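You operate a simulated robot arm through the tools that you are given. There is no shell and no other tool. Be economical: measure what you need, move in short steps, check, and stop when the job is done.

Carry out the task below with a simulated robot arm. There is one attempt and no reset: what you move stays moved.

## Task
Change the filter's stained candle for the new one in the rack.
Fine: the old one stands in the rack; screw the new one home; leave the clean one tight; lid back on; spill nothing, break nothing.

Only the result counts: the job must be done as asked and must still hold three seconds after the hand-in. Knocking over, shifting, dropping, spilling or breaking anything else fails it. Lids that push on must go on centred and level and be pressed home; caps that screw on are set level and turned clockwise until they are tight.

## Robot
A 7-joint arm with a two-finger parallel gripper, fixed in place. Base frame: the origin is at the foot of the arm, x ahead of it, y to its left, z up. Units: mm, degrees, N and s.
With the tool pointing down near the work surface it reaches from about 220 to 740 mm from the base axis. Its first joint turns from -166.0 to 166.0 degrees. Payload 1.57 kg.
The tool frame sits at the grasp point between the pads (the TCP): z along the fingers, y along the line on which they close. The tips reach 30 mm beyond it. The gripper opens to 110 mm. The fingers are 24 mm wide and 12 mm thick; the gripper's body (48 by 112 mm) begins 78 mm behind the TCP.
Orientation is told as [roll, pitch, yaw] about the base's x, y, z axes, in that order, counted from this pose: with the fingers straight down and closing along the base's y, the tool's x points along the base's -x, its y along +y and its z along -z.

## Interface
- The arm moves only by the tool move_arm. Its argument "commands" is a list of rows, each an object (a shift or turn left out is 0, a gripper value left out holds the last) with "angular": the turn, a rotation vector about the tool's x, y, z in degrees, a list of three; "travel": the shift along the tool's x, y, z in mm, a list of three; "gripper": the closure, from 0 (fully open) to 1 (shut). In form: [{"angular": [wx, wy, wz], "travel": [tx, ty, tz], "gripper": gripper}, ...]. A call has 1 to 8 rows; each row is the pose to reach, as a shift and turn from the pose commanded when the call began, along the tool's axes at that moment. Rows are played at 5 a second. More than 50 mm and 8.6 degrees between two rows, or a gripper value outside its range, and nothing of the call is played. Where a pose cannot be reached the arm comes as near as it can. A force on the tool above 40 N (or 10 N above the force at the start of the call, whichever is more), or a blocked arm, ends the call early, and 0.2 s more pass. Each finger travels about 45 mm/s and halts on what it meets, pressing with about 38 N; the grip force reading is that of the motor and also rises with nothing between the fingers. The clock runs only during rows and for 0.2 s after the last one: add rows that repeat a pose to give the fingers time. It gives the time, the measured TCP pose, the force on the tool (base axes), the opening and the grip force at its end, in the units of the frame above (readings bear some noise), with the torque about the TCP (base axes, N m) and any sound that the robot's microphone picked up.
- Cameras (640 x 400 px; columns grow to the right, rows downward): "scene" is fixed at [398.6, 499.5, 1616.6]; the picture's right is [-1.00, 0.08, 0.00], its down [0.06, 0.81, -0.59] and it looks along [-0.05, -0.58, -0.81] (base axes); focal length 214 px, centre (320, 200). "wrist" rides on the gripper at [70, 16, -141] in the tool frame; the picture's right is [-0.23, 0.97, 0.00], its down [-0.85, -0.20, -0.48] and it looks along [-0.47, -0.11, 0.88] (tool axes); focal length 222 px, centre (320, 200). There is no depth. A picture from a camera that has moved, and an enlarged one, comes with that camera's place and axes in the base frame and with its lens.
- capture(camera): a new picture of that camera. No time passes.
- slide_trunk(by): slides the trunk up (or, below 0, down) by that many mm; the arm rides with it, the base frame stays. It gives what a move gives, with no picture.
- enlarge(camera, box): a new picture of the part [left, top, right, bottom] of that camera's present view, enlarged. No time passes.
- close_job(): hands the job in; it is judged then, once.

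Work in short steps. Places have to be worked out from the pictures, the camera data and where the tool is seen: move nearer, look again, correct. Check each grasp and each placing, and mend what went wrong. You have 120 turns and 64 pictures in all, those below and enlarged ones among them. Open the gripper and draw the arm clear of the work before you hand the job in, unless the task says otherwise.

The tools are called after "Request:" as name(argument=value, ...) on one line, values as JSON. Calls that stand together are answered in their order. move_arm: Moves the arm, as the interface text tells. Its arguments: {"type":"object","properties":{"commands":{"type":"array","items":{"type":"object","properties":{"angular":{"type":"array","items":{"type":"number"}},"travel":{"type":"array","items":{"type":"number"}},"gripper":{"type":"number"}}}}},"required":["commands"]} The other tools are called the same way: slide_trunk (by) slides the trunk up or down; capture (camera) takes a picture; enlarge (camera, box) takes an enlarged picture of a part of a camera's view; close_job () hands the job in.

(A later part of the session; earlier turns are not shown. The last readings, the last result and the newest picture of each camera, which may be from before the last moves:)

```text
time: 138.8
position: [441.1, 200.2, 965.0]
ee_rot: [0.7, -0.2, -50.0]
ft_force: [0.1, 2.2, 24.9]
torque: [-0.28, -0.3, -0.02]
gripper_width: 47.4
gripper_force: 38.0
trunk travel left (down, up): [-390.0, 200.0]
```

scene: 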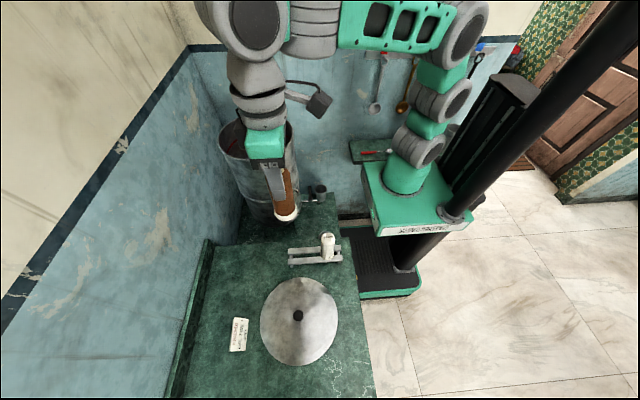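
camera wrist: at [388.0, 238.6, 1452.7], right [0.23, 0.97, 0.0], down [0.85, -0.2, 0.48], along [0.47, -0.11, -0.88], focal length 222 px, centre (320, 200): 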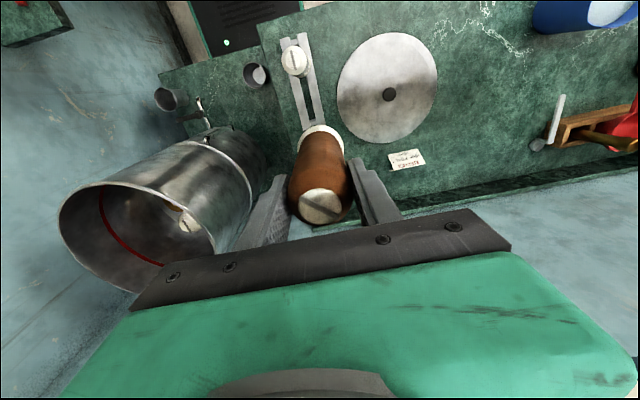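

Seated: contact at 965. I ease the load, open, and rise clear.

Request:
move_arm(commands=[{"travel": [0, 0, -3]}, {"travel": [0, 0, -3.5], "gripper": 0.5}, {"travel": [0, 0, -3.5], "gripper": 0.36}, {"travel": [0, 0, -3.5]}, {"travel": [0, 0, -3.5]}, {"travel": [0, 0, -30]}, {"travel": [0, 0, -75]}, {"travel": [0, 0, -120]}])

Request:
enlarge(camera="wrist", box=[120, 30, 440, 230])

```text
time: 140.6
position: [439.9, 201.0, 1081.4]
ee_rot: [0.3, -0.1, -50.0]
ft_force: [-0.8, 1.7, 0.2]
torque: [-0.02, 0.01, 0.03]
gripper_width: 70.4
gripper_force: 0.0
trunk travel left (down, up): [-390.0, 200.0]
```

```text
2.00 times, centred on (280, 130) of wrist
camera zoom: at [407.6, 265.2, 1223.2], right [0.89, 0.45, 0.01], down [0.39, -0.78, 0.48], along [0.22, -0.43, -0.88], focal length 444 px, centre (400, 340)
```

zoom: 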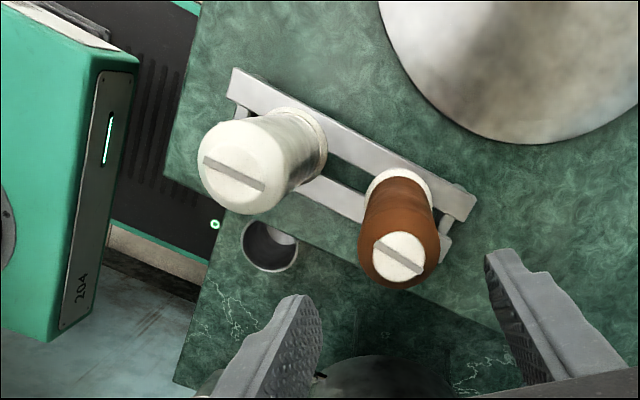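

The stained candle stands in the rack beside the new one. Next I hover over the new candle at about (350.5, 200.5), hand at yaw -16.

Request:
move_arm(commands=[{"travel": [10, -12, 0], "angular": [0, 0, -6]}, {"travel": [26, -31, 0], "angular": [0, 0, -13]}, {"travel": [42, -50, 0], "angular": [0, 0, -20]}, {"travel": [54, -64, 0], "angular": [0, 0, -27]}, {"travel": [57.2, -68.9, 0], "angular": [0, 0, -34]}, {"travel": [57.2, -68.9, 10], "angular": [0, 0, -34]}, {"travel": [57.2, -68.9, 20], "angular": [0, 0, -34]}, {"travel": [57.2, -68.9, 20], "angular": [0, 0, -34]}])

Request:
enlarge(camera="wrist", box=[220, 60, 420, 240])

```text
time: 142.4
position: [349.3, 198.6, 1060.8]
ee_rot: [0.3, -0.3, -15.9]
ft_force: [0.0, -0.1, -1.0]
torque: [-0.01, -0.01, 0.0]
gripper_width: 70.4
gripper_force: 0.0
trunk travel left (down, up): [-390.0, 200.0]
```

```text
2.22 times, centred on (320, 150) of wrist
camera zoom: at [288.4, 233.4, 1201.5], right [0.49, 0.87, 0.01], down [0.76, -0.43, 0.48], along [0.42, -0.23, -0.88], focal length 494 px, centre (320, 311)
```

zoom: 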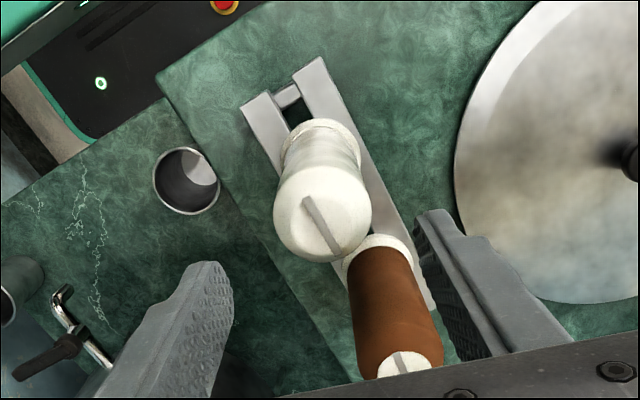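

The new candle's top is right on the tool axis. I go down and close on it, the same height on the body as before.

Request:
move_arm(commands=[{"travel": [0, 0, 20]}, {"travel": [0, 0, 50]}, {"travel": [0, 0, 75]}, {"travel": [0, 0, 88]}, {"travel": [0, 0, 88]}])

Request:
move_arm(commands=[{"gripper": 0.45}, {"gripper": 0.55}, {"gripper": 0.65}, {"gripper": 0.8}, {"gripper": 0.8}, {"gripper": 0.8}])

Request:
move_arm(commands=[{"travel": [0, 0, -5]}, {"travel": [0, 0, -15]}, {"travel": [0, 0, -30]}, {"travel": [0, 0, -60]}, {"travel": [0, 0, -95]}, {"travel": [0, 0, -130]}, {"travel": [0, 0, -140]}, {"travel": [0, 0, -140]}])

```text
time: 143.6
position: [350.9, 198.8, 972.4]
ee_rot: [0.1, -0.2, -16.0]
ft_force: [0.7, -0.7, 1.3]
torque: [0.01, 0.02, 0.02]
gripper_width: 70.4
gripper_force: 0.0
trunk travel left (down, up): [-390.0, 200.0]
```

```text
time: 145.0
position: [350.3, 198.5, 972.1]
ee_rot: [0.1, -0.3, -15.9]
ft_force: [0.6, 1.3, 0.5]
torque: [-0.03, -0.07, 0.02]
gripper_width: 46.2
gripper_force: 37.9
trunk travel left (down, up): [-390.0, 200.0]
```

```text
time: 146.8
position: [351.0, 197.6, 1113.1]
ee_rot: [0.2, -0.2, -16.0]
ft_force: [-0.3, -0.3, -1.8]
torque: [0.0, 0.01, 0.0]
gripper_width: 46.4
gripper_force: 37.7
trunk travel left (down, up): [-390.0, 200.0]
```

Held (46 mm) and out of the rack. I raise the trunk and carry it over the filter, turning ccw 46° to yaw +30 (the slot angle at which the old one came out).

Request:
slide_trunk(by=200)

Request:
move_arm(commands=[{"travel": [0, 0, -15]}, {"travel": [0, 0, -30]}, {"travel": [-15, -14, -30]}, {"travel": [-48, -46, -30]}, {"travel": [-81, -77, -30]}, {"travel": [-114, -108, -30]}, {"travel": [-145, -138, -30]}, {"travel": [-153, -145, -30]}])

Request:
move_arm(commands=[{"travel": [-15, -14, 0], "angular": [0, 0, -5]}, {"travel": [-45, -43, 0], "angular": [0, 0, -12]}, {"travel": [-77, -73, 0], "angular": [0, 0, -20]}, {"travel": [-108, -103, 0], "angular": [0, 0, -28]}, {"travel": [-135, -129, 0], "angular": [0, 0, -36]}, {"travel": [-150, -143, 0], "angular": [0, 0, -44]}, {"travel": [-153, -145, 0], "angular": [0, 0, -46]}, {"travel": [-153, -145, 0], "angular": [0, 0, -46]}])

```text
time: 149.0
position: [350.9, 198.8, 1312.6]
ee_rot: [0.2, -0.2, -16.0]
ft_force: [0.5, -0.5, -3.1]
torque: [-0.01, -0.01, -0.02]
gripper_width: 46.6
gripper_force: 37.6
trunk travel left (down, up): [-590.0, 0.0]
```

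```text
time: 150.8
position: [458.2, 16.8, 1343.2]
ee_rot: [0.2, -0.2, -16.0]
ft_force: [-0.7, 0.4, -2.0]
torque: [-0.01, -0.01, 0.01]
gripper_width: 46.4
gripper_force: 38.0
trunk travel left (down, up): [-590.0, 0.0]
```

```text
time: 152.6
position: [563.4, -165.2, 1343.1]
ee_rot: [0.0, -0.3, 30.0]
ft_force: [0.2, 0.3, -2.9]
torque: [-0.02, -0.01, 0.01]
gripper_width: 46.4
gripper_force: 38.4
trunk travel left (down, up): [-590.0, 0.0]
```

Over the hole at about (564.4, -165.8). I lower with the trunk by 55, then with the arm to just above the seat.

Request:
slide_trunk(by=-55)

Request:
move_arm(commands=[{"travel": [0.3, -1, 20]}, {"travel": [0.3, -1, 55]}, {"travel": [0.3, -1, 90]}, {"travel": [0.3, -1, 120]}, {"travel": [0.3, -1, 140]}, {"travel": [0.3, -1, 148]}, {"travel": [0.3, -1, 150]}, {"travel": [0.3, -1, 150]}])

Request:
enlarge(camera="wrist", box=[220, 60, 420, 240])

```text
time: 153.6
position: [563.0, -164.2, 1288.2]
ee_rot: [-0.1, -0.3, 30.0]
ft_force: [0.3, 0.3, -2.3]
torque: [0.01, 0.04, -0.02]
gripper_width: 46.5
gripper_force: 38.1
trunk travel left (down, up): [-535.0, 55.0]
```

```text
time: 155.4
position: [564.4, -166.4, 1138.6]
ee_rot: [-0.1, -0.3, 30.0]
ft_force: [-0.6, -1.0, -2.4]
torque: [-0.01, 0.03, 0.0]
gripper_width: 46.9
gripper_force: 37.9
trunk travel left (down, up): [-535.0, 55.0]
```

```text
2.22 times, centred on (320, 150) of wrist
camera zoom: at [497.5, -186.1, 1279.5], right [-0.29, 0.96, 0.0], down [0.84, 0.25, 0.48], along [0.46, 0.14, -0.88], focal length 494 px, centre (320, 311)
```

zoom: 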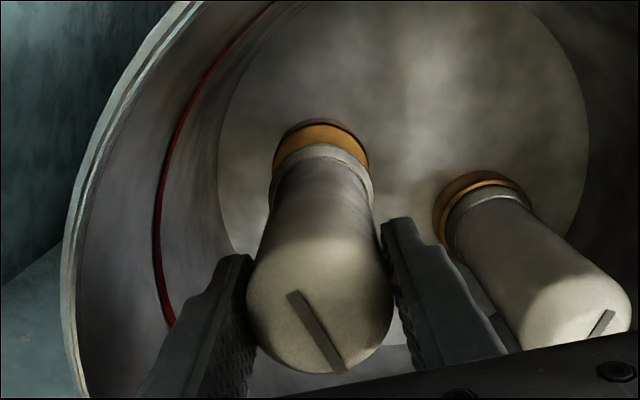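

The collar and gold ring line up. I lower slowly into the hole.

Request:
move_arm(commands=[{"travel": [0, 0, 5]}, {"travel": [0, 0, 10]}, {"travel": [0, 0, 15]}, {"travel": [0, 0, 18]}, {"travel": [0, 0, 18]}])

Request:
move_arm(commands=[{"travel": [0, 0, 4]}, {"travel": [0, 0, 8]}, {"travel": [0, 0, 12]}, {"travel": [0, 0, 12]}])

```text
time: 156.6
position: [564.9, -165.5, 1120.2]
ee_rot: [0.0, -0.4, 29.9]
ft_force: [-0.9, 0.1, -1.6]
torque: [-0.01, -0.03, -0.03]
gripper_width: 46.7
gripper_force: 38.5
trunk travel left (down, up): [-535.0, 55.0]
```

```text
time: 157.6
position: [564.1, -164.8, 1112.1]
ee_rot: [-0.4, -0.8, 30.0]
ft_force: [1.8, -1.3, 27.2]
torque: [0.0, -0.03, -0.02]
gripper_width: 46.9
gripper_force: 38.1
trunk travel left (down, up): [-535.0, 55.0]
```

Contact at 1112, about 15 mm above the seat: the stem tip stands on the ring. Its slot is ~8° off the angle at which the old one came out; I lift a little, turn 8° clockwise and try again.

Request:
move_arm(commands=[{"travel": [0, 0, -6]}, {"travel": [0, 0, -8], "angular": [0, 0, 4]}, {"travel": [0, 0, -8], "angular": [0, 0, 8]}, {"travel": [0, 0, -5], "angular": [0, 0, 8]}, {"travel": [0, 0, -2], "angular": [0, 0, 8]}, {"travel": [0, 0, 0], "angular": [0, 0, 8]}, {"travel": [0, 0, 0], "angular": [0, 0, 8]}])

```text
time: 159.2
position: [563.2, -164.5, 1111.6]
ee_rot: [-0.3, -0.6, 21.9]
ft_force: [-3.4, -0.1, 22.4]
torque: [-0.06, 0.51, 0.01]
gripper_width: 46.5
gripper_force: 37.7
trunk travel left (down, up): [-535.0, 55.0]
```

Still resting on the edge. I ease to a light load, shift 1 mm in -y, and turn slowly clockwise feeling for it to drop in.

Request:
move_arm(commands=[{"travel": [0, -1.1, -3]}, {"travel": [0, -1.1, -2.5]}, {"travel": [0, -1.1, -2.5], "angular": [0, 0, 6]}, {"travel": [0, -1.1, -2.5], "angular": [0, 0, 12]}, {"travel": [0, -1.1, -2.5], "angular": [0, 0, 18]}, {"travel": [0, -1.1, -2.5], "angular": [0, 0, 24]}, {"travel": [0, -1.1, -2.5], "angular": [0, 0, 30]}])

Request:
move_arm(commands=[{"angular": [0, 0, 6]}, {"angular": [0, 0, 12]}, {"angular": [0, 0, 18]}, {"angular": [0, 0, 24]}, {"angular": [0, 0, 30]}, {"angular": [0, 0, 36]}, {"angular": [0, 0, 42]}])

```text
time: 160.8
position: [562.9, -165.2, 1111.7]
ee_rot: [0.2, -0.4, -8.2]
ft_force: [-2.5, -0.5, 19.5]
torque: [0.15, 0.3, 0.0]
gripper_width: 46.6
gripper_force: 38.0
trunk travel left (down, up): [-535.0, 55.0]
```

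```text
time: 162.4
position: [562.3, -167.4, 1111.8]
ee_rot: [0.5, -0.2, -50.1]
ft_force: [-1.9, 2.1, 22.2]
torque: [0.37, 0.23, -0.01]
gripper_width: 46.5
gripper_force: 38.2
trunk travel left (down, up): [-535.0, 55.0]
```

Thinking it over: the stub blocked in the rack at one angle and passed at another, so it is keyed (flat lugs), and the old one came out at slot angle ~39°. I go back to that angle (yaw 22) at the mean hole position and wiggle ±8° under light load.

Request:
move_arm(commands=[{"travel": [0, 0, -6]}, {"travel": [0, 0, -6], "angular": [0, 0, -8.5]}, {"travel": [0, 0, -6], "angular": [0, 0, -17]}, {"travel": [0, 0, -6], "angular": [0, 0, -25.5]}, {"travel": [0, 0, -6], "angular": [0, 0, -34]}, {"travel": [0, 0, -6], "angular": [0, 0, -42.5]}, {"travel": [0, 0, -6], "angular": [0, 0, -51]}, {"travel": [0, 0, -6], "angular": [0, 0, -59.5]}])

Request:
move_arm(commands=[{"angular": [0, 0, -6]}, {"travel": [0.3, 0.8, 0], "angular": [0, 0, -12.5]}, {"travel": [0.3, 0.8, 0], "angular": [0, 0, -12.5]}, {"travel": [0.3, 0.8, 0], "angular": [0, 0, -12.5]}])

Request:
move_arm(commands=[{"travel": [0, 0, 3]}, {"travel": [0, 0, 5]}, {"travel": [0, 0, 5], "angular": [0, 0, 4]}, {"travel": [0, 0, 5], "angular": [0, 0, 8]}, {"travel": [0, 0, 5], "angular": [0, 0, 8]}])

Request:
move_arm(commands=[{"angular": [0, 0, -4]}, {"angular": [0, 0, -8]}, {"angular": [0, 0, -12]}, {"angular": [0, 0, -16]}, {"angular": [0, 0, -16]}])

```text
time: 164.2
position: [565.4, -167.0, 1116.2]
ee_rot: [0.0, -0.3, 9.6]
ft_force: [0.0, -0.1, -2.2]
torque: [0.02, 0.01, -0.02]
gripper_width: 46.8
gripper_force: 38.0
trunk travel left (down, up): [-535.0, 55.0]
```

```text
time: 165.2
position: [565.1, -166.9, 1116.5]
ee_rot: [0.0, -0.2, 22.0]
ft_force: [0.8, -0.8, -1.9]
torque: [-0.02, 0.0, 0.0]
gripper_width: 46.6
gripper_force: 37.7
trunk travel left (down, up): [-535.0, 55.0]
```

```text
time: 166.4
position: [565.0, -164.3, 1111.0]
ee_rot: [0.2, -0.3, 13.8]
ft_force: [-0.1, 0.2, -2.3]
torque: [-0.01, 0.02, 0.02]
gripper_width: 46.9
gripper_force: 37.9
trunk travel left (down, up): [-535.0, 55.0]
```

```text
time: 167.6
position: [564.6, -165.7, 1111.7]
ee_rot: [0.0, -0.3, 30.0]
ft_force: [1.2, 0.4, -0.5]
torque: [0.07, -0.09, 0.02]
gripper_width: 46.8
gripper_force: 38.2
trunk travel left (down, up): [-535.0, 55.0]
```

No load now at this height. I set yaw 18 and lower further.

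Request:
move_arm(commands=[{"angular": [0, 0, 6]}, {"angular": [0, 0, 12]}, {"angular": [0, 0, 12], "travel": [0, 0, 2]}, {"angular": [0, 0, 12], "travel": [0, 0, 4]}, {"angular": [0, 0, 12], "travel": [0, 0, 4]}])

```text
time: 168.8
position: [563.8, -165.8, 1106.8]
ee_rot: [0.1, -0.3, 17.9]
ft_force: [-0.6, 0.1, -3.2]
torque: [-0.02, 0.02, 0.02]
gripper_width: 46.7
gripper_force: 37.9
trunk travel left (down, up): [-535.0, 55.0]
```

It goes in at this angle. I carry on down.

Request:
move_arm(commands=[{"travel": [0, 0, 2]}, {"travel": [0, 0, 4]}, {"travel": [0, 0, 6]}, {"travel": [0, 0, 6]}])

Request:
move_arm(commands=[{"travel": [0, 0, 2]}, {"travel": [0, 0, 4]}, {"travel": [0, 0, 4]}])

```text
time: 169.8
position: [565.6, -164.6, 1101.8]
ee_rot: [0.1, -0.3, 18.0]
ft_force: [0.0, 0.6, -1.5]
torque: [-0.01, 0.0, 0.01]
gripper_width: 46.6
gripper_force: 37.9
trunk travel left (down, up): [-535.0, 55.0]
```

```text
time: 170.6
position: [565.0, -165.3, 1098.1]
ee_rot: [0.0, -0.3, 18.0]
ft_force: [-0.2, 0.3, -1.7]
torque: [0.05, 0.0, -0.01]
gripper_width: 46.5
gripper_force: 38.2
trunk travel left (down, up): [-535.0, 55.0]
```

Request:
move_arm(commands=[{"travel": [0, 0, 2]}, {"travel": [0, 0, 4]}, {"travel": [0, 0, 4]}])

Request:
move_arm(commands=[{"travel": [0, 0, 2]}, {"travel": [0, 0, 3]}, {"travel": [0, 0, 3]}])

```text
time: 171.4
position: [565.0, -165.5, 1093.4]
ee_rot: [0.0, -0.2, 18.0]
ft_force: [-0.2, -0.3, -2.3]
torque: [0.0, 0.0, 0.0]
gripper_width: 46.7
gripper_force: 38.0
trunk travel left (down, up): [-535.0, 55.0]
```

```text
time: 172.2
position: [564.4, -165.7, 1092.7]
ee_rot: [0.0, -0.5, 18.0]
ft_force: [1.1, -0.5, 13.3]
torque: [0.01, 0.83, -0.02]
gripper_width: 46.7
gripper_force: 37.8
trunk travel left (down, up): [-535.0, 55.0]
```

Seated at about 1092.5. I ease off 1 mm and turn clockwise 64°.

Request:
move_arm(commands=[{"travel": [0, 0, -1], "angular": [0, 0, 8]}, {"travel": [0, 0, -1], "angular": [0, 0, 16]}, {"travel": [0, 0, -1], "angular": [0, 0, 24]}, {"travel": [0, 0, -1], "angular": [0, 0, 32]}, {"travel": [0, 0, -1], "angular": [0, 0, 40]}, {"travel": [0, 0, -1], "angular": [0, 0, 48]}, {"travel": [0, 0, -1], "angular": [0, 0, 56]}, {"travel": [0, 0, -1], "angular": [0, 0, 64]}])

Request:
move_arm(commands=[{"angular": [0, 0, 8]}, {"angular": [0, 0, 16]}, {"angular": [0, 0, 24]}, {"angular": [0, 0, 32]}, {"angular": [0, 0, 40]}, {"angular": [0, 0, 48]}, {"angular": [0, 0, 52]}])

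Request:
enlarge(camera="wrist", box=[220, 60, 420, 240])

```text
time: 174.0
position: [563.9, -165.2, 1092.0]
ee_rot: [0.4, -0.2, -46.1]
ft_force: [9.0, -3.6, 16.0]
torque: [-0.66, -0.96, 0.03]
gripper_width: 46.7
gripper_force: 37.3
trunk travel left (down, up): [-535.0, 55.0]
```

```text
time: 175.6
position: [565.5, -166.2, 1092.8]
ee_rot: [0.3, 0.1, -98.1]
ft_force: [12.3, -5.5, 18.5]
torque: [-0.87, -0.49, -0.04]
gripper_width: 46.7
gripper_force: 37.9
trunk travel left (down, up): [-535.0, 55.0]
```

```text
2.22 times, centred on (320, 150) of wrist
camera zoom: at [591.3, -98.5, 1233.8], right [0.93, -0.36, 0.0], down [-0.32, -0.82, 0.47], along [-0.17, -0.44, -0.88], focal length 494 px, centre (320, 311)
```

zoom: 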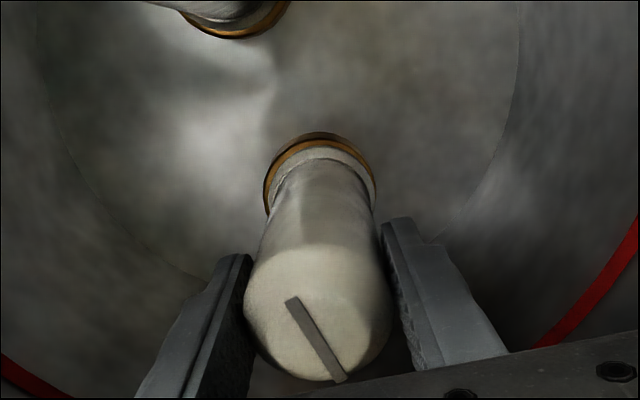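

It turned 116° with no slip. I open, go back 128°, regrip 4 mm higher, and turn clockwise again.

Request:
move_arm(commands=[{"gripper": 0.5}, {"gripper": 0.38}, {"gripper": 0.38}, {"gripper": 0.38, "travel": [-0.3, 1.2, -4], "angular": [0, 0, -8]}, {"travel": [-0.3, 1.2, -4], "angular": [0, 0, -16]}, {"travel": [-0.3, 1.2, -4], "angular": [0, 0, -24]}, {"travel": [-0.3, 1.2, -4], "angular": [0, 0, -32]}, {"travel": [-0.3, 1.2, -4], "angular": [0, 0, -40]}])

Request:
move_arm(commands=[{"angular": [0, 0, -8.5]}, {"angular": [0, 0, -17]}, {"angular": [0, 0, -25.5]}, {"angular": [0, 0, -34]}, {"angular": [0, 0, -42.5]}, {"angular": [0, 0, -51]}, {"angular": [0, 0, -59.5]}, {"angular": [0, 0, -68]}])

Request:
move_arm(commands=[{"angular": [0, 0, -8.5]}, {"angular": [0, 0, -17]}, {"angular": [0, 0, -20]}, {"gripper": 0.45, "angular": [0, 0, -20]}, {"gripper": 0.55, "angular": [0, 0, -20]}, {"gripper": 0.65, "angular": [0, 0, -20]}, {"gripper": 0.8, "angular": [0, 0, -20]}, {"gripper": 0.8, "angular": [0, 0, -20]}])

Request:
move_arm(commands=[{"angular": [0, 0, 8]}, {"angular": [0, 0, 16]}, {"angular": [0, 0, 24]}, {"angular": [0, 0, 32]}, {"angular": [0, 0, 40]}, {"angular": [0, 0, 48]}, {"angular": [0, 0, 56]}, {"angular": [0, 0, 64]}])

Request:
move_arm(commands=[{"angular": [0, 0, 8]}, {"angular": [0, 0, 16]}, {"angular": [0, 0, 24]}, {"angular": [0, 0, 32]}])

Request:
move_arm(commands=[{"angular": [0, 0, 8]}, {"angular": [0, 0, 16]}, {"angular": [0, 0, 24]}, {"angular": [0, 0, 32]}])

```text
time: 177.4
position: [566.0, -166.0, 1096.0]
ee_rot: [0.3, 0.1, -57.9]
ft_force: [-1.2, 0.2, -0.6]
torque: [-0.01, 0.0, -0.01]
gripper_width: 68.2
gripper_force: 0.0
trunk travel left (down, up): [-535.0, 55.0]
```

```text
time: 179.2
position: [564.3, -165.7, 1096.9]
ee_rot: [0.1, -0.3, 10.1]
ft_force: [0.4, 0.1, 0.3]
torque: [0.0, 0.0, 0.02]
gripper_width: 68.1
gripper_force: 0.0
trunk travel left (down, up): [-535.0, 55.0]
```

```text
time: 181.0
position: [565.0, -165.4, 1096.1]
ee_rot: [0.0, -0.3, 30.0]
ft_force: [-3.4, 3.5, -1.2]
torque: [0.16, 0.23, 0.0]
gripper_width: 47.8
gripper_force: 37.9
trunk travel left (down, up): [-535.0, 55.0]
```

```text
time: 182.8
position: [565.3, -165.9, 1095.5]
ee_rot: [0.3, -0.1, -34.3]
ft_force: [-0.3, -2.4, 5.3]
torque: [-0.07, 0.01, 0.47]
gripper_width: 47.7
gripper_force: 38.0
trunk travel left (down, up): [-535.0, 55.0]
```

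```text
time: 183.8
position: [564.4, -166.7, 1095.3]
ee_rot: [0.4, 0.0, -66.2]
ft_force: [-1.8, -2.1, 4.2]
torque: [-0.04, 0.04, 0.44]
gripper_width: 47.5
gripper_force: 38.5
trunk travel left (down, up): [-535.0, 55.0]
```

```text
time: 184.8
position: [563.9, -165.4, 1095.0]
ee_rot: [0.3, 0.3, -98.3]
ft_force: [-6.2, -1.4, 1.3]
torque: [0.01, 0.22, 0.36]
gripper_width: 47.5
gripper_force: 37.8
trunk travel left (down, up): [-535.0, 55.0]
```

The torque rose to ~0.45 N m and stayed: it seems tight with the fingers slipping. I check the slot and seat.

Request:
enlarge(camera="wrist", box=[220, 60, 420, 240])

```text
2.22 times, centred on (320, 150) of wrist
camera zoom: at [591.6, -98.8, 1237.6], right [0.93, -0.36, 0.0], down [-0.32, -0.82, 0.47], along [-0.17, -0.44, -0.88], focal length 494 px, centre (320, 311)
```

zoom: 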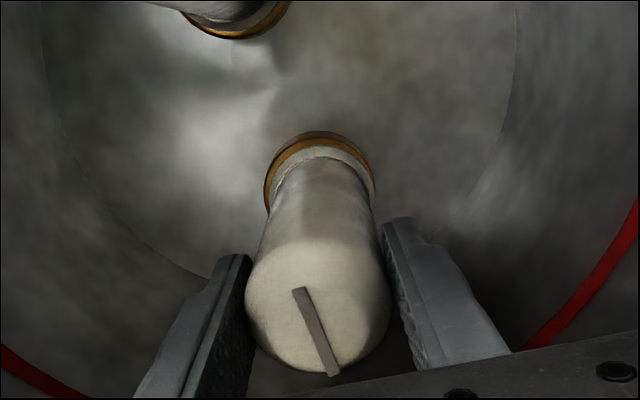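

The slot moved only ~9° more in that stroke, then held against 0.45 N m. I regrip once more at a fresh angle to confirm it is against its stop, reading torque in short steps.

Request:
move_arm(commands=[{"gripper": 0.5}, {"gripper": 0.38}, {"gripper": 0.38}, {"gripper": 0.38, "angular": [0, 0, -8]}, {"angular": [0, 0, -16]}, {"angular": [0, 0, -24]}, {"angular": [0, 0, -32]}, {"angular": [0, 0, -40]}])

Request:
move_arm(commands=[{"angular": [0, 0, -8.5]}, {"angular": [0, 0, -17]}, {"angular": [0, 0, -25.5]}, {"angular": [0, 0, -34]}, {"angular": [0, 0, -42.5]}, {"angular": [0, 0, -51]}, {"angular": [0, 0, -51]}])

Request:
move_arm(commands=[{"gripper": 0.45}, {"gripper": 0.55}, {"gripper": 0.65}, {"gripper": 0.9}, {"gripper": 0.9}, {"gripper": 0.9}, {"gripper": 0.9}])

Request:
move_arm(commands=[{"angular": [0, 0, 4]}, {"angular": [0, 0, 8]}])

Request:
move_arm(commands=[{"angular": [0, 0, 4]}, {"angular": [0, 0, 8]}])

Request:
move_arm(commands=[{"angular": [0, 0, 5]}, {"angular": [0, 0, 10]}, {"angular": [0, 0, 15]}])

Request:
move_arm(commands=[{"angular": [0, 0, 8]}, {"angular": [0, 0, 16]}, {"angular": [0, 0, 24]}, {"angular": [0, 0, 32]}, {"angular": [0, 0, 40]}])

```text
time: 186.6
position: [565.6, -167.2, 1094.9]
ee_rot: [0.4, -0.1, -57.9]
ft_force: [-0.5, 0.7, -1.0]
torque: [-0.03, 0.02, -0.02]
gripper_width: 67.9
gripper_force: 0.0
trunk travel left (down, up): [-535.0, 55.0]
```

```text
time: 188.2
position: [565.0, -166.6, 1095.7]
ee_rot: [0.2, -0.3, -7.0]
ft_force: [-0.1, 0.1, -0.4]
torque: [0.01, -0.01, 0.04]
gripper_width: 68.1
gripper_force: 0.0
trunk travel left (down, up): [-535.0, 55.0]
```

```text
time: 189.8
position: [566.4, -166.8, 1094.7]
ee_rot: [0.2, -0.3, -7.0]
ft_force: [-0.2, 1.5, -0.9]
torque: [0.04, -0.02, -0.01]
gripper_width: 47.6
gripper_force: 38.0
trunk travel left (down, up): [-535.0, 55.0]
```

```text
time: 190.4
position: [566.5, -166.5, 1095.4]
ee_rot: [0.3, -0.3, -15.1]
ft_force: [0.1, -2.0, 0.2]
torque: [-0.01, 0.03, 0.31]
gripper_width: 46.7
gripper_force: 38.0
trunk travel left (down, up): [-535.0, 55.0]
```

```text
time: 191.0
position: [567.5, -165.6, 1095.4]
ee_rot: [0.2, -0.3, -23.1]
ft_force: [-0.1, -3.5, 1.0]
torque: [-0.11, 0.02, 0.83]
gripper_width: 47.0
gripper_force: 37.5
trunk travel left (down, up): [-535.0, 55.0]
```

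```text
time: 191.8
position: [565.1, -167.0, 1096.1]
ee_rot: [0.3, -0.2, -38.1]
ft_force: [0.2, -4.2, 2.1]
torque: [-0.17, 0.11, 0.4]
gripper_width: 47.4
gripper_force: 38.1
trunk travel left (down, up): [-535.0, 55.0]
```

```text
time: 193.0
position: [564.5, -165.7, 1095.6]
ee_rot: [0.3, 0.1, -78.2]
ft_force: [-3.8, -2.6, 2.4]
torque: [-0.01, 0.09, 0.8]
gripper_width: 46.7
gripper_force: 37.6
trunk travel left (down, up): [-535.0, 55.0]
```

Torque now reaches 0.8 N m: tight. I relax the grip, do a short pull test, then release and rise out.

Request:
move_arm(commands=[{"gripper": 0.5}, {"gripper": 0.5}, {"gripper": 0.8}, {"gripper": 0.8}, {"gripper": 0.8}, {"travel": [0, 0, -1]}, {"travel": [0, 0, -3]}, {"travel": [0, 0, -3]}])

Request:
move_arm(commands=[{"travel": [0, 0, 3]}, {"travel": [0, 0, 3], "gripper": 0.5}, {"travel": [0, 0, 3], "gripper": 0.35}, {"travel": [0, 0, 3], "gripper": 0.35}, {"travel": [0, 0, 3], "gripper": 0.35}, {"travel": [0, 0, -20]}, {"travel": [0, 0, -60]}, {"travel": [0, 0, -100]}])

Request:
move_arm(commands=[{"travel": [0, 0, -30]}, {"travel": [0, 0, -70]}, {"travel": [0, 0, -100]}, {"travel": [0, 0, -100]}])

Request:
enlarge(camera="scene", box=[190, 90, 360, 380])

```text
time: 194.8
position: [563.6, -165.4, 1095.9]
ee_rot: [0.0, 0.2, -77.9]
ft_force: [-10.4, 4.3, -16.8]
torque: [-0.28, -0.04, 0.29]
gripper_width: 46.7
gripper_force: 37.5
trunk travel left (down, up): [-535.0, 55.0]
```

```text
time: 196.6
position: [563.2, -169.2, 1196.9]
ee_rot: [0.1, 0.2, -78.1]
ft_force: [-1.7, 0.0, -0.9]
torque: [-0.02, -0.13, -0.02]
gripper_width: 71.7
gripper_force: 0.1
trunk travel left (down, up): [-535.0, 55.0]
```

```text
time: 197.6
position: [564.5, -168.8, 1299.6]
ee_rot: [0.2, 0.0, -77.9]
ft_force: [-0.7, 0.2, 0.3]
torque: [0.0, -0.02, 0.01]
gripper_width: 71.8
gripper_force: 0.1
trunk travel left (down, up): [-535.0, 55.0]
```

```text
1.38 times, centred on (275, 235) of scene
camera zoom: at [398.6, 499.5, 1616.6], right [-1.0, 0.08, 0.0], down [0.06, 0.81, -0.59], along [-0.05, -0.58, -0.81], focal length 296 px, centre (382, 152)
```

zoom: 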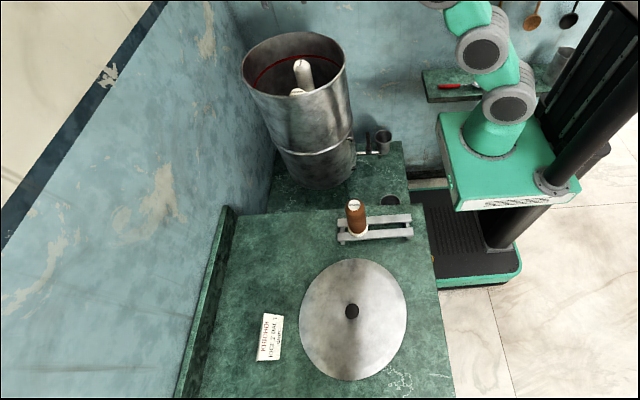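

The new candle holds 17 N of pull and stands straight; the old one is in the rack. Now I go back to the lid at about (458, 404).

Request:
move_arm(commands=[{"travel": [20, 0.5, 0], "angular": [0, 0, -4]}, {"travel": [60, 1.5, 0], "angular": [0, 0, -9]}, {"travel": [105, 2.6, 0], "angular": [0, 0, -15]}, {"travel": [150, 3.8, 0], "angular": [0, 0, -21]}, {"travel": [195, 4.9, 0], "angular": [0, 0, -27]}, {"travel": [240, 6, 0], "angular": [0, 0, -33]}, {"travel": [280, 7, 0], "angular": [0, 0, -38.8]}, {"travel": [291, 7.3, 0], "angular": [0, 0, -38.8]}])

Request:
move_arm(commands=[{"travel": [16, 13, 0], "angular": [0, 0, -4]}, {"travel": [47, 40, 4], "angular": [0, 0, -9]}, {"travel": [82, 70, 8], "angular": [0, 0, -15]}, {"travel": [118, 100, 12], "angular": [0, 0, -21]}, {"travel": [153, 130, 16], "angular": [0, 0, -27]}, {"travel": [189, 160, 20], "angular": [0, 0, -33]}, {"travel": [216, 183, 25], "angular": [0, 0, -38.8]}, {"travel": [222.5, 188.2, 25], "angular": [0, 0, -38.8]}])

Request:
move_arm(commands=[{"gripper": 0.45}, {"gripper": 0.45}])

```text
time: 199.4
position: [509.8, 119.9, 1299.9]
ee_rot: [0.3, 0.0, -39.2]
ft_force: [0.5, 0.5, 0.0]
torque: [0.0, 0.02, 0.0]
gripper_width: 71.5
gripper_force: 0.0
trunk travel left (down, up): [-535.0, 55.0]
```

```text
time: 201.2
position: [458.4, 407.2, 1274.9]
ee_rot: [0.2, -0.4, -0.3]
ft_force: [0.1, 0.2, 0.8]
torque: [-0.02, 0.01, -0.01]
gripper_width: 71.7
gripper_force: 0.1
trunk travel left (down, up): [-535.0, 55.0]
```

```text
time: 201.8
position: [459.2, 406.7, 1273.9]
ee_rot: [0.3, -0.3, -0.4]
ft_force: [0.0, 0.7, 0.5]
torque: [-0.01, -0.01, 0.02]
gripper_width: 60.5
gripper_force: 0.0
trunk travel left (down, up): [-535.0, 55.0]
```

Request:
slide_trunk(by=-200)

Request:
move_arm(commands=[{"travel": [0.4, -2.4, 20]}, {"travel": [0.4, -2.4, 60]}, {"travel": [0.4, -2.4, 100]}, {"travel": [0.4, -2.4, 140]}, {"travel": [0.4, -2.4, 150]}, {"travel": [0.4, -2.4, 150]}])

Request:
move_arm(commands=[{"travel": [0, 0, 15]}, {"travel": [0, 0, 30]}, {"travel": [0, 0, 42]}, {"travel": [0, 0, 50]}, {"travel": [0, 0, 50]}])

```text
time: 203.9
position: [457.8, 405.8, 1074.9]
ee_rot: [0.2, -0.3, -0.4]
ft_force: [-0.2, 0.7, 0.0]
torque: [-0.04, -0.02, 0.0]
gripper_width: 60.4
gripper_force: 0.1
trunk travel left (down, up): [-335.0, 255.0]
```

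```text
time: 205.3
position: [460.8, 405.1, 925.4]
ee_rot: [0.2, -0.3, -0.4]
ft_force: [0.4, -1.0, 0.1]
torque: [0.0, 0.0, 0.01]
gripper_width: 60.6
gripper_force: 0.1
trunk travel left (down, up): [-335.0, 255.0]
```

```text
time: 206.5
position: [459.7, 403.9, 875.4]
ee_rot: [0.2, -0.4, -0.4]
ft_force: [-0.7, -0.7, 0.1]
torque: [0.01, 0.03, 0.0]
gripper_width: 60.3
gripper_force: 0.0
trunk travel left (down, up): [-335.0, 255.0]
```

Request:
move_arm(commands=[{"travel": [1, 0, 3]}, {"travel": [1, 0, 5.5]}, {"travel": [1, 0, 5.5]}])

Request:
move_arm(commands=[{"gripper": 0.55}, {"gripper": 0.65}, {"gripper": 0.75}, {"gripper": 0.9}, {"gripper": 0.9}, {"gripper": 0.9}])

Request:
move_arm(commands=[{"travel": [0, 0, -5]}, {"travel": [0, 0, -15]}, {"travel": [0, 0, -30]}, {"travel": [0, 0, -30]}])

```text
time: 207.3
position: [458.0, 402.7, 868.5]
ee_rot: [0.2, -0.2, -0.4]
ft_force: [-0.1, -1.5, 0.2]
torque: [0.01, -0.01, 0.01]
gripper_width: 60.4
gripper_force: 0.2
trunk travel left (down, up): [-335.0, 255.0]
```

```text
time: 208.7
position: [458.4, 403.2, 867.9]
ee_rot: [0.3, -0.4, -0.5]
ft_force: [-0.1, -1.0, 0.2]
torque: [-0.07, 0.01, 0.03]
gripper_width: 29.9
gripper_force: 39.1
trunk travel left (down, up): [-335.0, 255.0]
```

```text
time: 209.7
position: [458.6, 403.7, 899.3]
ee_rot: [0.2, -0.3, -0.4]
ft_force: [-0.3, 1.0, -2.3]
torque: [-0.02, 0.04, -0.03]
gripper_width: 29.8
gripper_force: 38.3
trunk travel left (down, up): [-335.0, 255.0]
```

The lid is held (29.9 mm, level by the torque). I lift it, raise the trunk, and carry it back by the same route.

Request:
move_arm(commands=[{"travel": [0, 0, -25]}, {"travel": [0, 0, -60]}, {"travel": [0, 0, -100]}, {"travel": [0, 0, -140]}, {"travel": [0, 0, -170]}, {"travel": [0, 0, -180]}, {"travel": [0, 0, -180]}])

Request:
slide_trunk(by=200)

Request:
move_arm(commands=[{"travel": [-3, -18, -5]}, {"travel": [-11, -55, -8]}, {"travel": [-19, -97, -8]}, {"travel": [-27, -140, -8]}, {"travel": [-35, -182, -8]}, {"travel": [-42, -222, -8]}, {"travel": [-47, -250, -8]}, {"travel": [-48, -256, -8]}])

Request:
move_arm(commands=[{"travel": [-4, -18, 0]}, {"travel": [-12, -55, 0]}, {"travel": [-21, -97, 0]}, {"travel": [-30, -140, 0]}, {"travel": [-40, -182, 0]}, {"travel": [-50, -222, 0]}, {"travel": [-55, -250, 0]}, {"travel": [-56, -256, 0]}])

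```text
time: 211.3
position: [457.5, 402.0, 1080.2]
ee_rot: [0.3, -0.3, -0.3]
ft_force: [-0.2, -1.3, -3.3]
torque: [0.02, -0.01, 0.01]
gripper_width: 29.9
gripper_force: 38.0
trunk travel left (down, up): [-335.0, 255.0]
```

```text
time: 213.5
position: [456.1, 402.9, 1279.4]
ee_rot: [0.1, -0.4, -0.3]
ft_force: [-0.1, -0.8, -3.3]
torque: [-0.02, 0.02, 0.01]
gripper_width: 30.1
gripper_force: 37.9
trunk travel left (down, up): [-535.0, 55.0]
```

```text
time: 215.3
position: [502.5, 146.4, 1285.7]
ee_rot: [0.1, -0.4, -0.3]
ft_force: [-0.5, 0.6, -2.6]
torque: [0.0, 0.03, -0.02]
gripper_width: 30.1
gripper_force: 37.8
trunk travel left (down, up): [-535.0, 55.0]
```

```text
time: 217.1
position: [556.3, -111.3, 1286.2]
ee_rot: [0.2, -0.4, -0.4]
ft_force: [0.9, 0.5, -2.9]
torque: [-0.02, 0.02, 0.02]
gripper_width: 29.6
gripper_force: 37.6
trunk travel left (down, up): [-535.0, 55.0]
```

Close; I correct to (562.5, -108.5) and come down to about 20 mm above the seat.

Request:
move_arm(commands=[{"travel": [-3, 1.3, 0]}, {"travel": [-6.2, 2.6, 0]}, {"travel": [-6.2, 2.6, 15]}, {"travel": [-6.2, 2.6, 35]}, {"travel": [-6.2, 2.6, 50]}, {"travel": [-6.2, 2.6, 55]}, {"travel": [-6.2, 2.6, 55]}])

Request:
move_arm(commands=[{"travel": [0, 0, 0]}])

Request:
move_arm(commands=[{"travel": [0, 0, 0]}])

Request:
move_arm(commands=[{"travel": [0, 0, 0]}])

```text
time: 218.7
position: [563.8, -107.5, 1231.7]
ee_rot: [0.1, -0.4, -0.4]
ft_force: [-0.5, -0.6, -2.6]
torque: [0.03, -0.01, -0.05]
gripper_width: 29.8
gripper_force: 38.1
trunk travel left (down, up): [-535.0, 55.0]
```

```text
time: 219.1
position: [563.4, -107.8, 1230.3]
ee_rot: [0.2, -0.4, -0.4]
ft_force: [-1.0, 0.1, -2.6]
torque: [-0.03, 0.02, 0.0]
gripper_width: 29.9
gripper_force: 37.7
trunk travel left (down, up): [-535.0, 55.0]
```

```text
time: 219.5
position: [562.5, -107.4, 1231.8]
ee_rot: [0.2, -0.4, -0.3]
ft_force: [0.1, -0.3, -3.0]
torque: [0.06, -0.02, 0.0]
gripper_width: 29.8
gripper_force: 38.2
trunk travel left (down, up): [-535.0, 55.0]
```

```text
time: 219.9
position: [562.9, -107.1, 1231.5]
ee_rot: [0.2, -0.4, -0.3]
ft_force: [-0.4, 0.4, -1.3]
torque: [-0.02, 0.01, -0.03]
gripper_width: 29.7
gripper_force: 38.0
trunk travel left (down, up): [-535.0, 55.0]
```

Mean position (563.1, -107.5). I correct by (-0.5, -1) and lower to contact.

Request:
move_arm(commands=[{"travel": [0.5, -1, 5]}, {"travel": [0.5, -1, 12]}, {"travel": [0.5, -1, 16]}, {"travel": [0.5, -1, 19]}, {"travel": [0.5, -1, 19]}])

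Request:
move_arm(commands=[{"travel": [0, 0, 2]}, {"travel": [0, 0, 4]}, {"travel": [0, 0, 5]}, {"travel": [0, 0, 5]}])

```text
time: 221.1
position: [562.5, -107.4, 1212.8]
ee_rot: [0.3, -0.5, -0.4]
ft_force: [-0.7, -0.5, -2.3]
torque: [0.0, 0.02, -0.01]
gripper_width: 29.7
gripper_force: 38.3
trunk travel left (down, up): [-535.0, 55.0]
```

```text
time: 222.1
position: [563.3, -107.8, 1208.5]
ee_rot: [0.2, -0.3, -0.4]
ft_force: [0.1, 0.9, -2.0]
torque: [-0.02, 0.02, 0.0]
gripper_width: 30.1
gripper_force: 37.9
trunk travel left (down, up): [-535.0, 55.0]
```

Request:
move_arm(commands=[{"travel": [0, 0, 1]}, {"travel": [0, 0, 2]}, {"travel": [0, 0, 3]}, {"travel": [0, 0, 3]}])

Request:
move_arm(commands=[{"travel": [0, 0, 1]}, {"travel": [0, 0, 2]}, {"travel": [0, 0, 2]}])

```text
time: 223.1
position: [561.9, -107.7, 1205.6]
ee_rot: [0.2, -0.5, -0.4]
ft_force: [4.6, 0.2, 10.4]
torque: [0.03, 0.87, -0.05]
gripper_width: 29.9
gripper_force: 37.7
trunk travel left (down, up): [-535.0, 55.0]
```

```text
time: 223.9
position: [561.2, -107.3, 1204.5]
ee_rot: [0.3, -0.6, -0.4]
ft_force: [5.5, 1.9, 24.3]
torque: [-0.01, -0.22, 0.02]
gripper_width: 30.3
gripper_force: 38.0
trunk travel left (down, up): [-535.0, 55.0]
```

The lid sits at its old height. I release, close the fingers above, and press on the knob's top to drive it home.

Request:
move_arm(commands=[{"travel": [0, 0, -2]}, {"travel": [0, 0, -2], "gripper": 0.6}, {"travel": [0, 0, -2], "gripper": 0.45}, {"travel": [0, 0, -2]}, {"travel": [0, 0, -15]}, {"travel": [0, 0, -40]}, {"travel": [0, 0, -50]}, {"travel": [0, 0, -50]}])

Request:
move_arm(commands=[{"gripper": 1}, {"gripper": 1}, {"gripper": 1}, {"gripper": 1}, {"gripper": 1}])

Request:
move_arm(commands=[{"travel": [-1, 0, 5]}, {"travel": [-1, 0, 10]}, {"travel": [-1, 0, 14]}, {"travel": [-1, 0, 17]}, {"travel": [-1, 0, 17]}])

```text
time: 225.7
position: [562.7, -109.7, 1252.3]
ee_rot: [0.2, -0.4, -0.4]
ft_force: [-0.1, -0.7, 0.3]
torque: [-0.03, -0.02, 0.01]
gripper_width: 60.7
gripper_force: 0.1
trunk travel left (down, up): [-535.0, 55.0]
```

```text
time: 226.9
position: [562.5, -108.9, 1252.7]
ee_rot: [0.2, -0.4, -0.3]
ft_force: [1.0, -0.5, -0.6]
torque: [-0.01, -0.03, -0.03]
gripper_width: 0.2
gripper_force: 21.7
trunk travel left (down, up): [-535.0, 55.0]
```

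```text
time: 228.1
position: [563.5, -107.3, 1234.3]
ee_rot: [0.2, -0.4, -0.4]
ft_force: [0.2, -0.2, 0.1]
torque: [-0.04, -0.02, 0.0]
gripper_width: 0.2
gripper_force: 21.0
trunk travel left (down, up): [-535.0, 55.0]
```

Request:
move_arm(commands=[{"travel": [0, 0, 2]}, {"travel": [0, 0, 4]}, {"travel": [0, 0, 6]}, {"travel": [0, 0, 8]}, {"travel": [0, 0, 8]}])

```text
time: 229.3
position: [563.9, -107.2, 1228.2]
ee_rot: [0.3, -0.7, -0.3]
ft_force: [6.6, -1.3, 18.2]
torque: [-0.06, -0.01, 0.06]
gripper_width: 0.2
gripper_force: 21.4
trunk travel left (down, up): [-535.0, 55.0]
```

Contact on the knob (18 N). I press further to about 35 N, then withdraw.

Request:
move_arm(commands=[{"travel": [0, 0, 1]}, {"travel": [0, 0, 2]}, {"travel": [0, 0, 3]}, {"travel": [0, 0, 3]}])

Request:
move_arm(commands=[{"travel": [0, 0, -10]}, {"travel": [0, 0, -35]}, {"travel": [0, 0, -55], "gripper": 0.5}, {"travel": [10, 15, -60]}, {"travel": [25, 50, -60]}, {"travel": [40, 90, -60]}, {"travel": [50, 130, -60]}, {"travel": [60, 165, -60]}])

Request:
move_arm(commands=[{"travel": [15, 5, 0], "gripper": 0.2}, {"travel": [45, 15, 0]}, {"travel": [80, 25, 0]}, {"travel": [110, 30, 0]}, {"travel": [140, 35, 0]}, {"travel": [150, 35, 0]}])

Request:
enlarge(camera="scene", box=[200, 95, 350, 275])

```text
time: 230.1
position: [562.4, -107.4, 1229.4]
ee_rot: [0.1, -1.1, -0.4]
ft_force: [-0.1, 1.9, 7.4]
torque: [-0.02, 0.06, -0.02]
gripper_width: 0.2
gripper_force: 21.0
trunk travel left (down, up): [-535.0, 55.0]
stopped in row 3: the force on the tool passed its limit (the readings are from after the stop); the commanded pose is now the measured one
```

```text
time: 231.8
position: [503.9, 58.1, 1290.5]
ee_rot: [0.1, -0.9, -0.4]
ft_force: [-0.1, -0.3, -0.5]
torque: [-0.06, 0.04, -0.01]
gripper_width: 55.0
gripper_force: 0.1
trunk travel left (down, up): [-535.0, 55.0]
```

```text
time: 233.2
position: [353.6, 92.0, 1284.8]
ee_rot: [0.1, -1.0, -0.5]
ft_force: [-0.5, -0.4, -0.9]
torque: [0.04, -0.01, 0.0]
gripper_width: 87.9
gripper_force: 0.0
trunk travel left (down, up): [-535.0, 55.0]
```

```text
2.22 times, centred on (275, 185) of scene
camera zoom: at [398.6, 499.5, 1616.6], right [-1.0, 0.08, 0.0], down [0.06, 0.81, -0.59], along [-0.05, -0.58, -0.81], focal length 477 px, centre (420, 233)
```

zoom: 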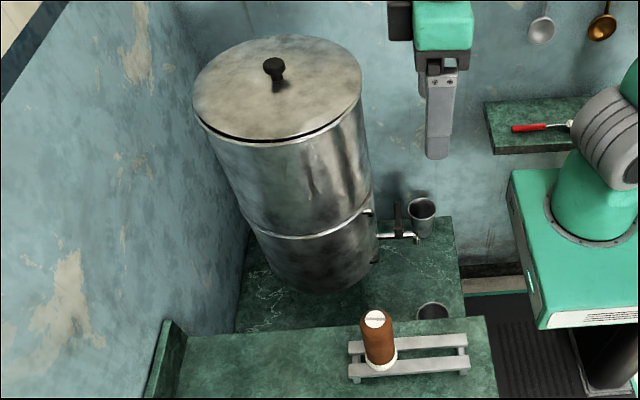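

The lid is on, but I see a dark line under its front edge that was not there at first, so it may not be fully home. No pictures are left, so I'll feel: I close the fingers, level the hand, and go over the front part of the lid to press and measure its height.

Request:
move_arm(commands=[{"travel": [-20, -10, 0], "angular": [0, 0.9, 0], "gripper": 1}, {"travel": [-60, -31, 0], "angular": [0, 0.9, 0]}, {"travel": [-102, -53, 0], "angular": [0, 0.9, 0]}, {"travel": [-145, -76, 0], "angular": [0, 0.9, 0]}, {"travel": [-185, -97, 0], "angular": [0, 0.9, 0]}, {"travel": [-205, -108, 0], "angular": [0, 0.9, 0]}, {"travel": [-209, -110, 0], "angular": [0, 0.9, 0]}, {"travel": [-209, -110, 0], "angular": [0, 0.9, 0]}])

Request:
move_arm(commands=[{"travel": [0, 0, 25]}, {"travel": [0, 0, 50]}, {"travel": [0, 0, 65]}, {"travel": [0, 0, 70]}, {"travel": [0, 0, 70]}])

Request:
move_arm(commands=[{"travel": [0, 0, 2]}, {"travel": [0, 0, 4]}, {"travel": [0, 0, 4]}])

Request:
move_arm(commands=[{"travel": [0, 0, 1]}, {"travel": [0, 0, 3]}, {"travel": [0, 0, 3]}])

```text
time: 235.1
position: [563.6, -19.8, 1287.5]
ee_rot: [0.1, 0.0, -0.5]
ft_force: [0.2, -0.2, -0.5]
torque: [0.02, -0.04, -0.03]
gripper_width: 0.1
gripper_force: 21.5
trunk travel left (down, up): [-535.0, 55.0]
```

```text
time: 236.2
position: [563.1, -18.1, 1216.9]
ee_rot: [0.2, -0.1, -0.5]
ft_force: [1.4, -1.0, -1.0]
torque: [0.02, -0.03, 0.0]
gripper_width: 0.0
gripper_force: 21.9
trunk travel left (down, up): [-535.0, 55.0]
```

```text
time: 237.1
position: [561.6, -18.8, 1213.9]
ee_rot: [0.1, 0.0, -0.4]
ft_force: [-0.7, -1.3, 0.2]
torque: [0.0, 0.0, 0.04]
gripper_width: 0.0
gripper_force: 21.3
trunk travel left (down, up): [-535.0, 55.0]
```

```text
time: 237.8
position: [563.2, -18.2, 1212.1]
ee_rot: [0.1, 0.0, -0.4]
ft_force: [-0.2, -0.1, -0.5]
torque: [-0.03, 0.02, 0.02]
gripper_width: 0.0
gripper_force: 21.2
trunk travel left (down, up): [-535.0, 55.0]
```

Request:
move_arm(commands=[{"travel": [0, 0, 1]}, {"travel": [0, 0, 2]}, {"travel": [0, 0, 2]}])

Request:
move_arm(commands=[{"travel": [0, 0, 1]}, {"travel": [0, 0, 2]}, {"travel": [0, 0, 2]}])

Request:
move_arm(commands=[{"travel": [0, 0, 1]}, {"travel": [0, 0, 2]}, {"travel": [0, 0, 2]}])

Request:
move_arm(commands=[{"travel": [0, 0, 1]}, {"travel": [0, 0, 2]}, {"travel": [0, 0, 2]}])

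```text
time: 238.7
position: [561.9, -17.3, 1210.6]
ee_rot: [0.2, 0.0, -0.4]
ft_force: [0.3, -1.6, 0.5]
torque: [-0.02, 0.01, 0.01]
gripper_width: 0.0
gripper_force: 21.1
trunk travel left (down, up): [-535.0, 55.0]
```

```text
time: 239.4
position: [562.5, -18.1, 1208.0]
ee_rot: [0.1, -0.2, -0.4]
ft_force: [-0.8, -0.4, 0.4]
torque: [0.0, 0.02, 0.02]
gripper_width: 0.2
gripper_force: 21.2
trunk travel left (down, up): [-535.0, 55.0]
```

```text
time: 240.2
position: [563.7, -17.6, 1205.0]
ee_rot: [0.1, 0.0, -0.3]
ft_force: [-0.2, 0.4, 0.4]
torque: [0.01, -0.02, 0.01]
gripper_width: 0.0
gripper_force: 21.3
trunk travel left (down, up): [-535.0, 55.0]
```

```text
time: 241.1
position: [562.8, -17.2, 1202.8]
ee_rot: [0.1, -0.1, -0.5]
ft_force: [-0.7, 0.0, 1.6]
torque: [-0.04, 0.02, 0.01]
gripper_width: 0.0
gripper_force: 21.4
trunk travel left (down, up): [-535.0, 55.0]
```

Still no contact at 1202.8; the front is not high. I go on till it presses.

Request:
move_arm(commands=[{"travel": [0, 0, 1]}, {"travel": [0, 0, 2]}, {"travel": [0, 0, 2]}])

Request:
move_arm(commands=[{"travel": [0, 0, 1]}, {"travel": [0, 0, 2]}, {"travel": [0, 0, 2]}])

Request:
move_arm(commands=[{"travel": [0, 0, 1]}, {"travel": [0, 0, 2]}, {"travel": [0, 0, 2]}])

```text
time: 241.8
position: [562.0, -18.2, 1203.1]
ee_rot: [0.1, -0.3, -0.3]
ft_force: [-0.2, -0.4, 14.5]
torque: [-0.09, 0.01, -0.01]
gripper_width: 0.1
gripper_force: 21.8
trunk travel left (down, up): [-535.0, 55.0]
```

```text
time: 242.7
position: [563.2, -18.9, 1204.0]
ee_rot: [0.2, -0.4, -0.4]
ft_force: [2.6, 1.0, 34.9]
torque: [-0.26, -0.14, 0.09]
gripper_width: 0.0
gripper_force: 21.1
trunk travel left (down, up): [-535.0, 55.0]
```

```text
time: 243.2
position: [563.5, -18.9, 1203.3]
ee_rot: [0.1, -0.8, -0.5]
ft_force: [-1.5, 0.0, 10.3]
torque: [-0.11, 0.04, -0.04]
gripper_width: 0.1
gripper_force: 21.3
trunk travel left (down, up): [-535.0, 55.0]
stopped in row 2: the force on the tool passed its limit (the readings are from after the stop); the commanded pose is now the measured one
```

Front edge solid at TCP 1203 under 40 N. Now the +x side.

Request:
move_arm(commands=[{"travel": [0, 0, -13], "angular": [0, 0.7, 0]}, {"travel": [-32, -10, -16], "angular": [0, 0.7, 0]}, {"travel": [-64, -26, -16], "angular": [0, 0.7, 0]}, {"travel": [-82, -55, -16], "angular": [0, 0.7, 0]}, {"travel": [-90, -90, -16], "angular": [0, 0.7, 0]}, {"travel": [-90, -90, -8], "angular": [0, 0.7, 0]}, {"travel": [-90, -90, -3], "angular": [0, 0.7, 0]}, {"travel": [-90, -90, -3], "angular": [0, 0.7, 0]}])

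Request:
move_arm(commands=[{"travel": [0, 0, 1]}, {"travel": [0, 0, 2]}, {"travel": [0, 0, 2]}])

Request:
move_arm(commands=[{"travel": [0, 0, 1]}, {"travel": [0, 0, 2]}, {"travel": [0, 0, 2]}])

Request:
move_arm(commands=[{"travel": [0, 0, 1]}, {"travel": [0, 0, 2]}, {"travel": [0, 0, 2]}])

Request:
move_arm(commands=[{"travel": [0, 0, 1]}, {"travel": [0, 0, 2]}, {"travel": [0, 0, 2]}])

```text
time: 244.5
position: [657.9, -108.4, 1228.8]
ee_rot: [-0.3, -2.4, -0.5]
ft_force: [29.5, -6.5, -41.2]
torque: [0.33, 0.4, 0.2]
gripper_width: 0.1
gripper_force: 21.7
trunk travel left (down, up): [-535.0, 55.0]
stopped in row 6: the force on the tool passed its limit (the readings are from after the stop); the commanded pose is now the measured one
```

```text
time: 244.8
position: [659.5, -108.1, 1228.0]
ee_rot: [-0.3, -2.7, -0.6]
ft_force: [13.5, -2.0, -18.3]
torque: [0.11, 0.22, 0.04]
gripper_width: 0.1
gripper_force: 21.1
trunk travel left (down, up): [-535.0, 55.0]
stopped in row 1: the force on the tool passed its limit (the readings are from after the stop); the commanded pose is now the measured one
```

```text
time: 245.1
position: [660.4, -107.9, 1227.6]
ee_rot: [-0.4, -2.9, -0.6]
ft_force: [10.6, -2.5, -14.2]
torque: [0.07, 0.19, 0.05]
gripper_width: 0.1
gripper_force: 20.8
trunk travel left (down, up): [-535.0, 55.0]
stopped in row 1: the force on the tool passed its limit (the readings are from after the stop); the commanded pose is now the measured one
```

```text
time: 245.5
position: [661.2, -109.6, 1228.4]
ee_rot: [-0.6, -3.1, -0.5]
ft_force: [10.3, -3.2, -13.5]
torque: [0.01, 0.19, 0.03]
gripper_width: 0.0
gripper_force: 21.8
trunk travel left (down, up): [-535.0, 55.0]
stopped in row 2: the force on the tool passed its limit (the readings are from after the stop); the commanded pose is now the measured one
```

```text
time: 245.8
position: [664.2, -109.3, 1228.0]
ee_rot: [-0.5, -3.8, -0.5]
ft_force: [11.2, -2.2, -13.8]
torque: [0.07, 0.2, 0.04]
gripper_width: 0.1
gripper_force: 20.9
trunk travel left (down, up): [-535.0, 55.0]
stopped in row 1: the force on the tool passed its limit (the readings are from after the stop); the commanded pose is now the measured one
```

That pull is the arm at its reach limit, not the lid. I back away in -x and rise.

Request:
move_arm(commands=[{"travel": [10, 0, 0], "angular": [0, 1.5, 0]}, {"travel": [25, 0, 0], "angular": [0, 3, 0]}, {"travel": [40, 0, 0], "angular": [0, 3.8, 0]}, {"travel": [40, 0, -10], "angular": [0.5, 3.8, 0]}, {"travel": [40, 0, -10], "angular": [0.5, 3.8, 0]}])

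```text
time: 246.1
position: [664.0, -108.4, 1226.9]
ee_rot: [-0.7, -3.9, -0.5]
ft_force: [11.6, -2.2, -15.7]
torque: [0.05, 0.2, 0.04]
gripper_width: 0.1
gripper_force: 21.0
trunk travel left (down, up): [-535.0, 55.0]
stopped in row 1: the force on the tool passed its limit (the readings are from after the stop); the commanded pose is now the measured one
```

Probably the forearm presses the wrist camera in this stretched pose. I back out with tiny steps.

Request:
move_arm(commands=[{"travel": [2, 0, 0]}, {"travel": [4, 0, 0]}, {"travel": [7, 0, 0]}, {"travel": [10, 0, 0]}, {"travel": [14, 0, 0]}, {"travel": [20, 0, 0]}])

```text
time: 246.4
position: [664.9, -109.1, 1228.7]
ee_rot: [-0.9, -4.3, -0.4]
ft_force: [11.3, -1.9, -14.1]
torque: [0.08, 0.18, 0.03]
gripper_width: 0.1
gripper_force: 20.7
trunk travel left (down, up): [-535.0, 55.0]
stopped in row 1: the force on the tool passed its limit (the readings are from after the stop); the commanded pose is now the measured one
```

Request:
move_arm(commands=[{"travel": [0, 0, 2]}, {"travel": [0, 0, 4]}, {"travel": [0, 0, 7]}, {"travel": [0, 0, 10]}])

```text
time: 246.8
position: [666.8, -109.3, 1228.4]
ee_rot: [-0.9, -4.8, -0.2]
ft_force: [10.6, -1.5, -13.7]
torque: [0.05, 0.23, 0.0]
gripper_width: 0.0
gripper_force: 21.0
trunk travel left (down, up): [-535.0, 55.0]
stopped in row 1: the force on the tool passed its limit (the readings are from after the stop); the commanded pose is now the measured one
```

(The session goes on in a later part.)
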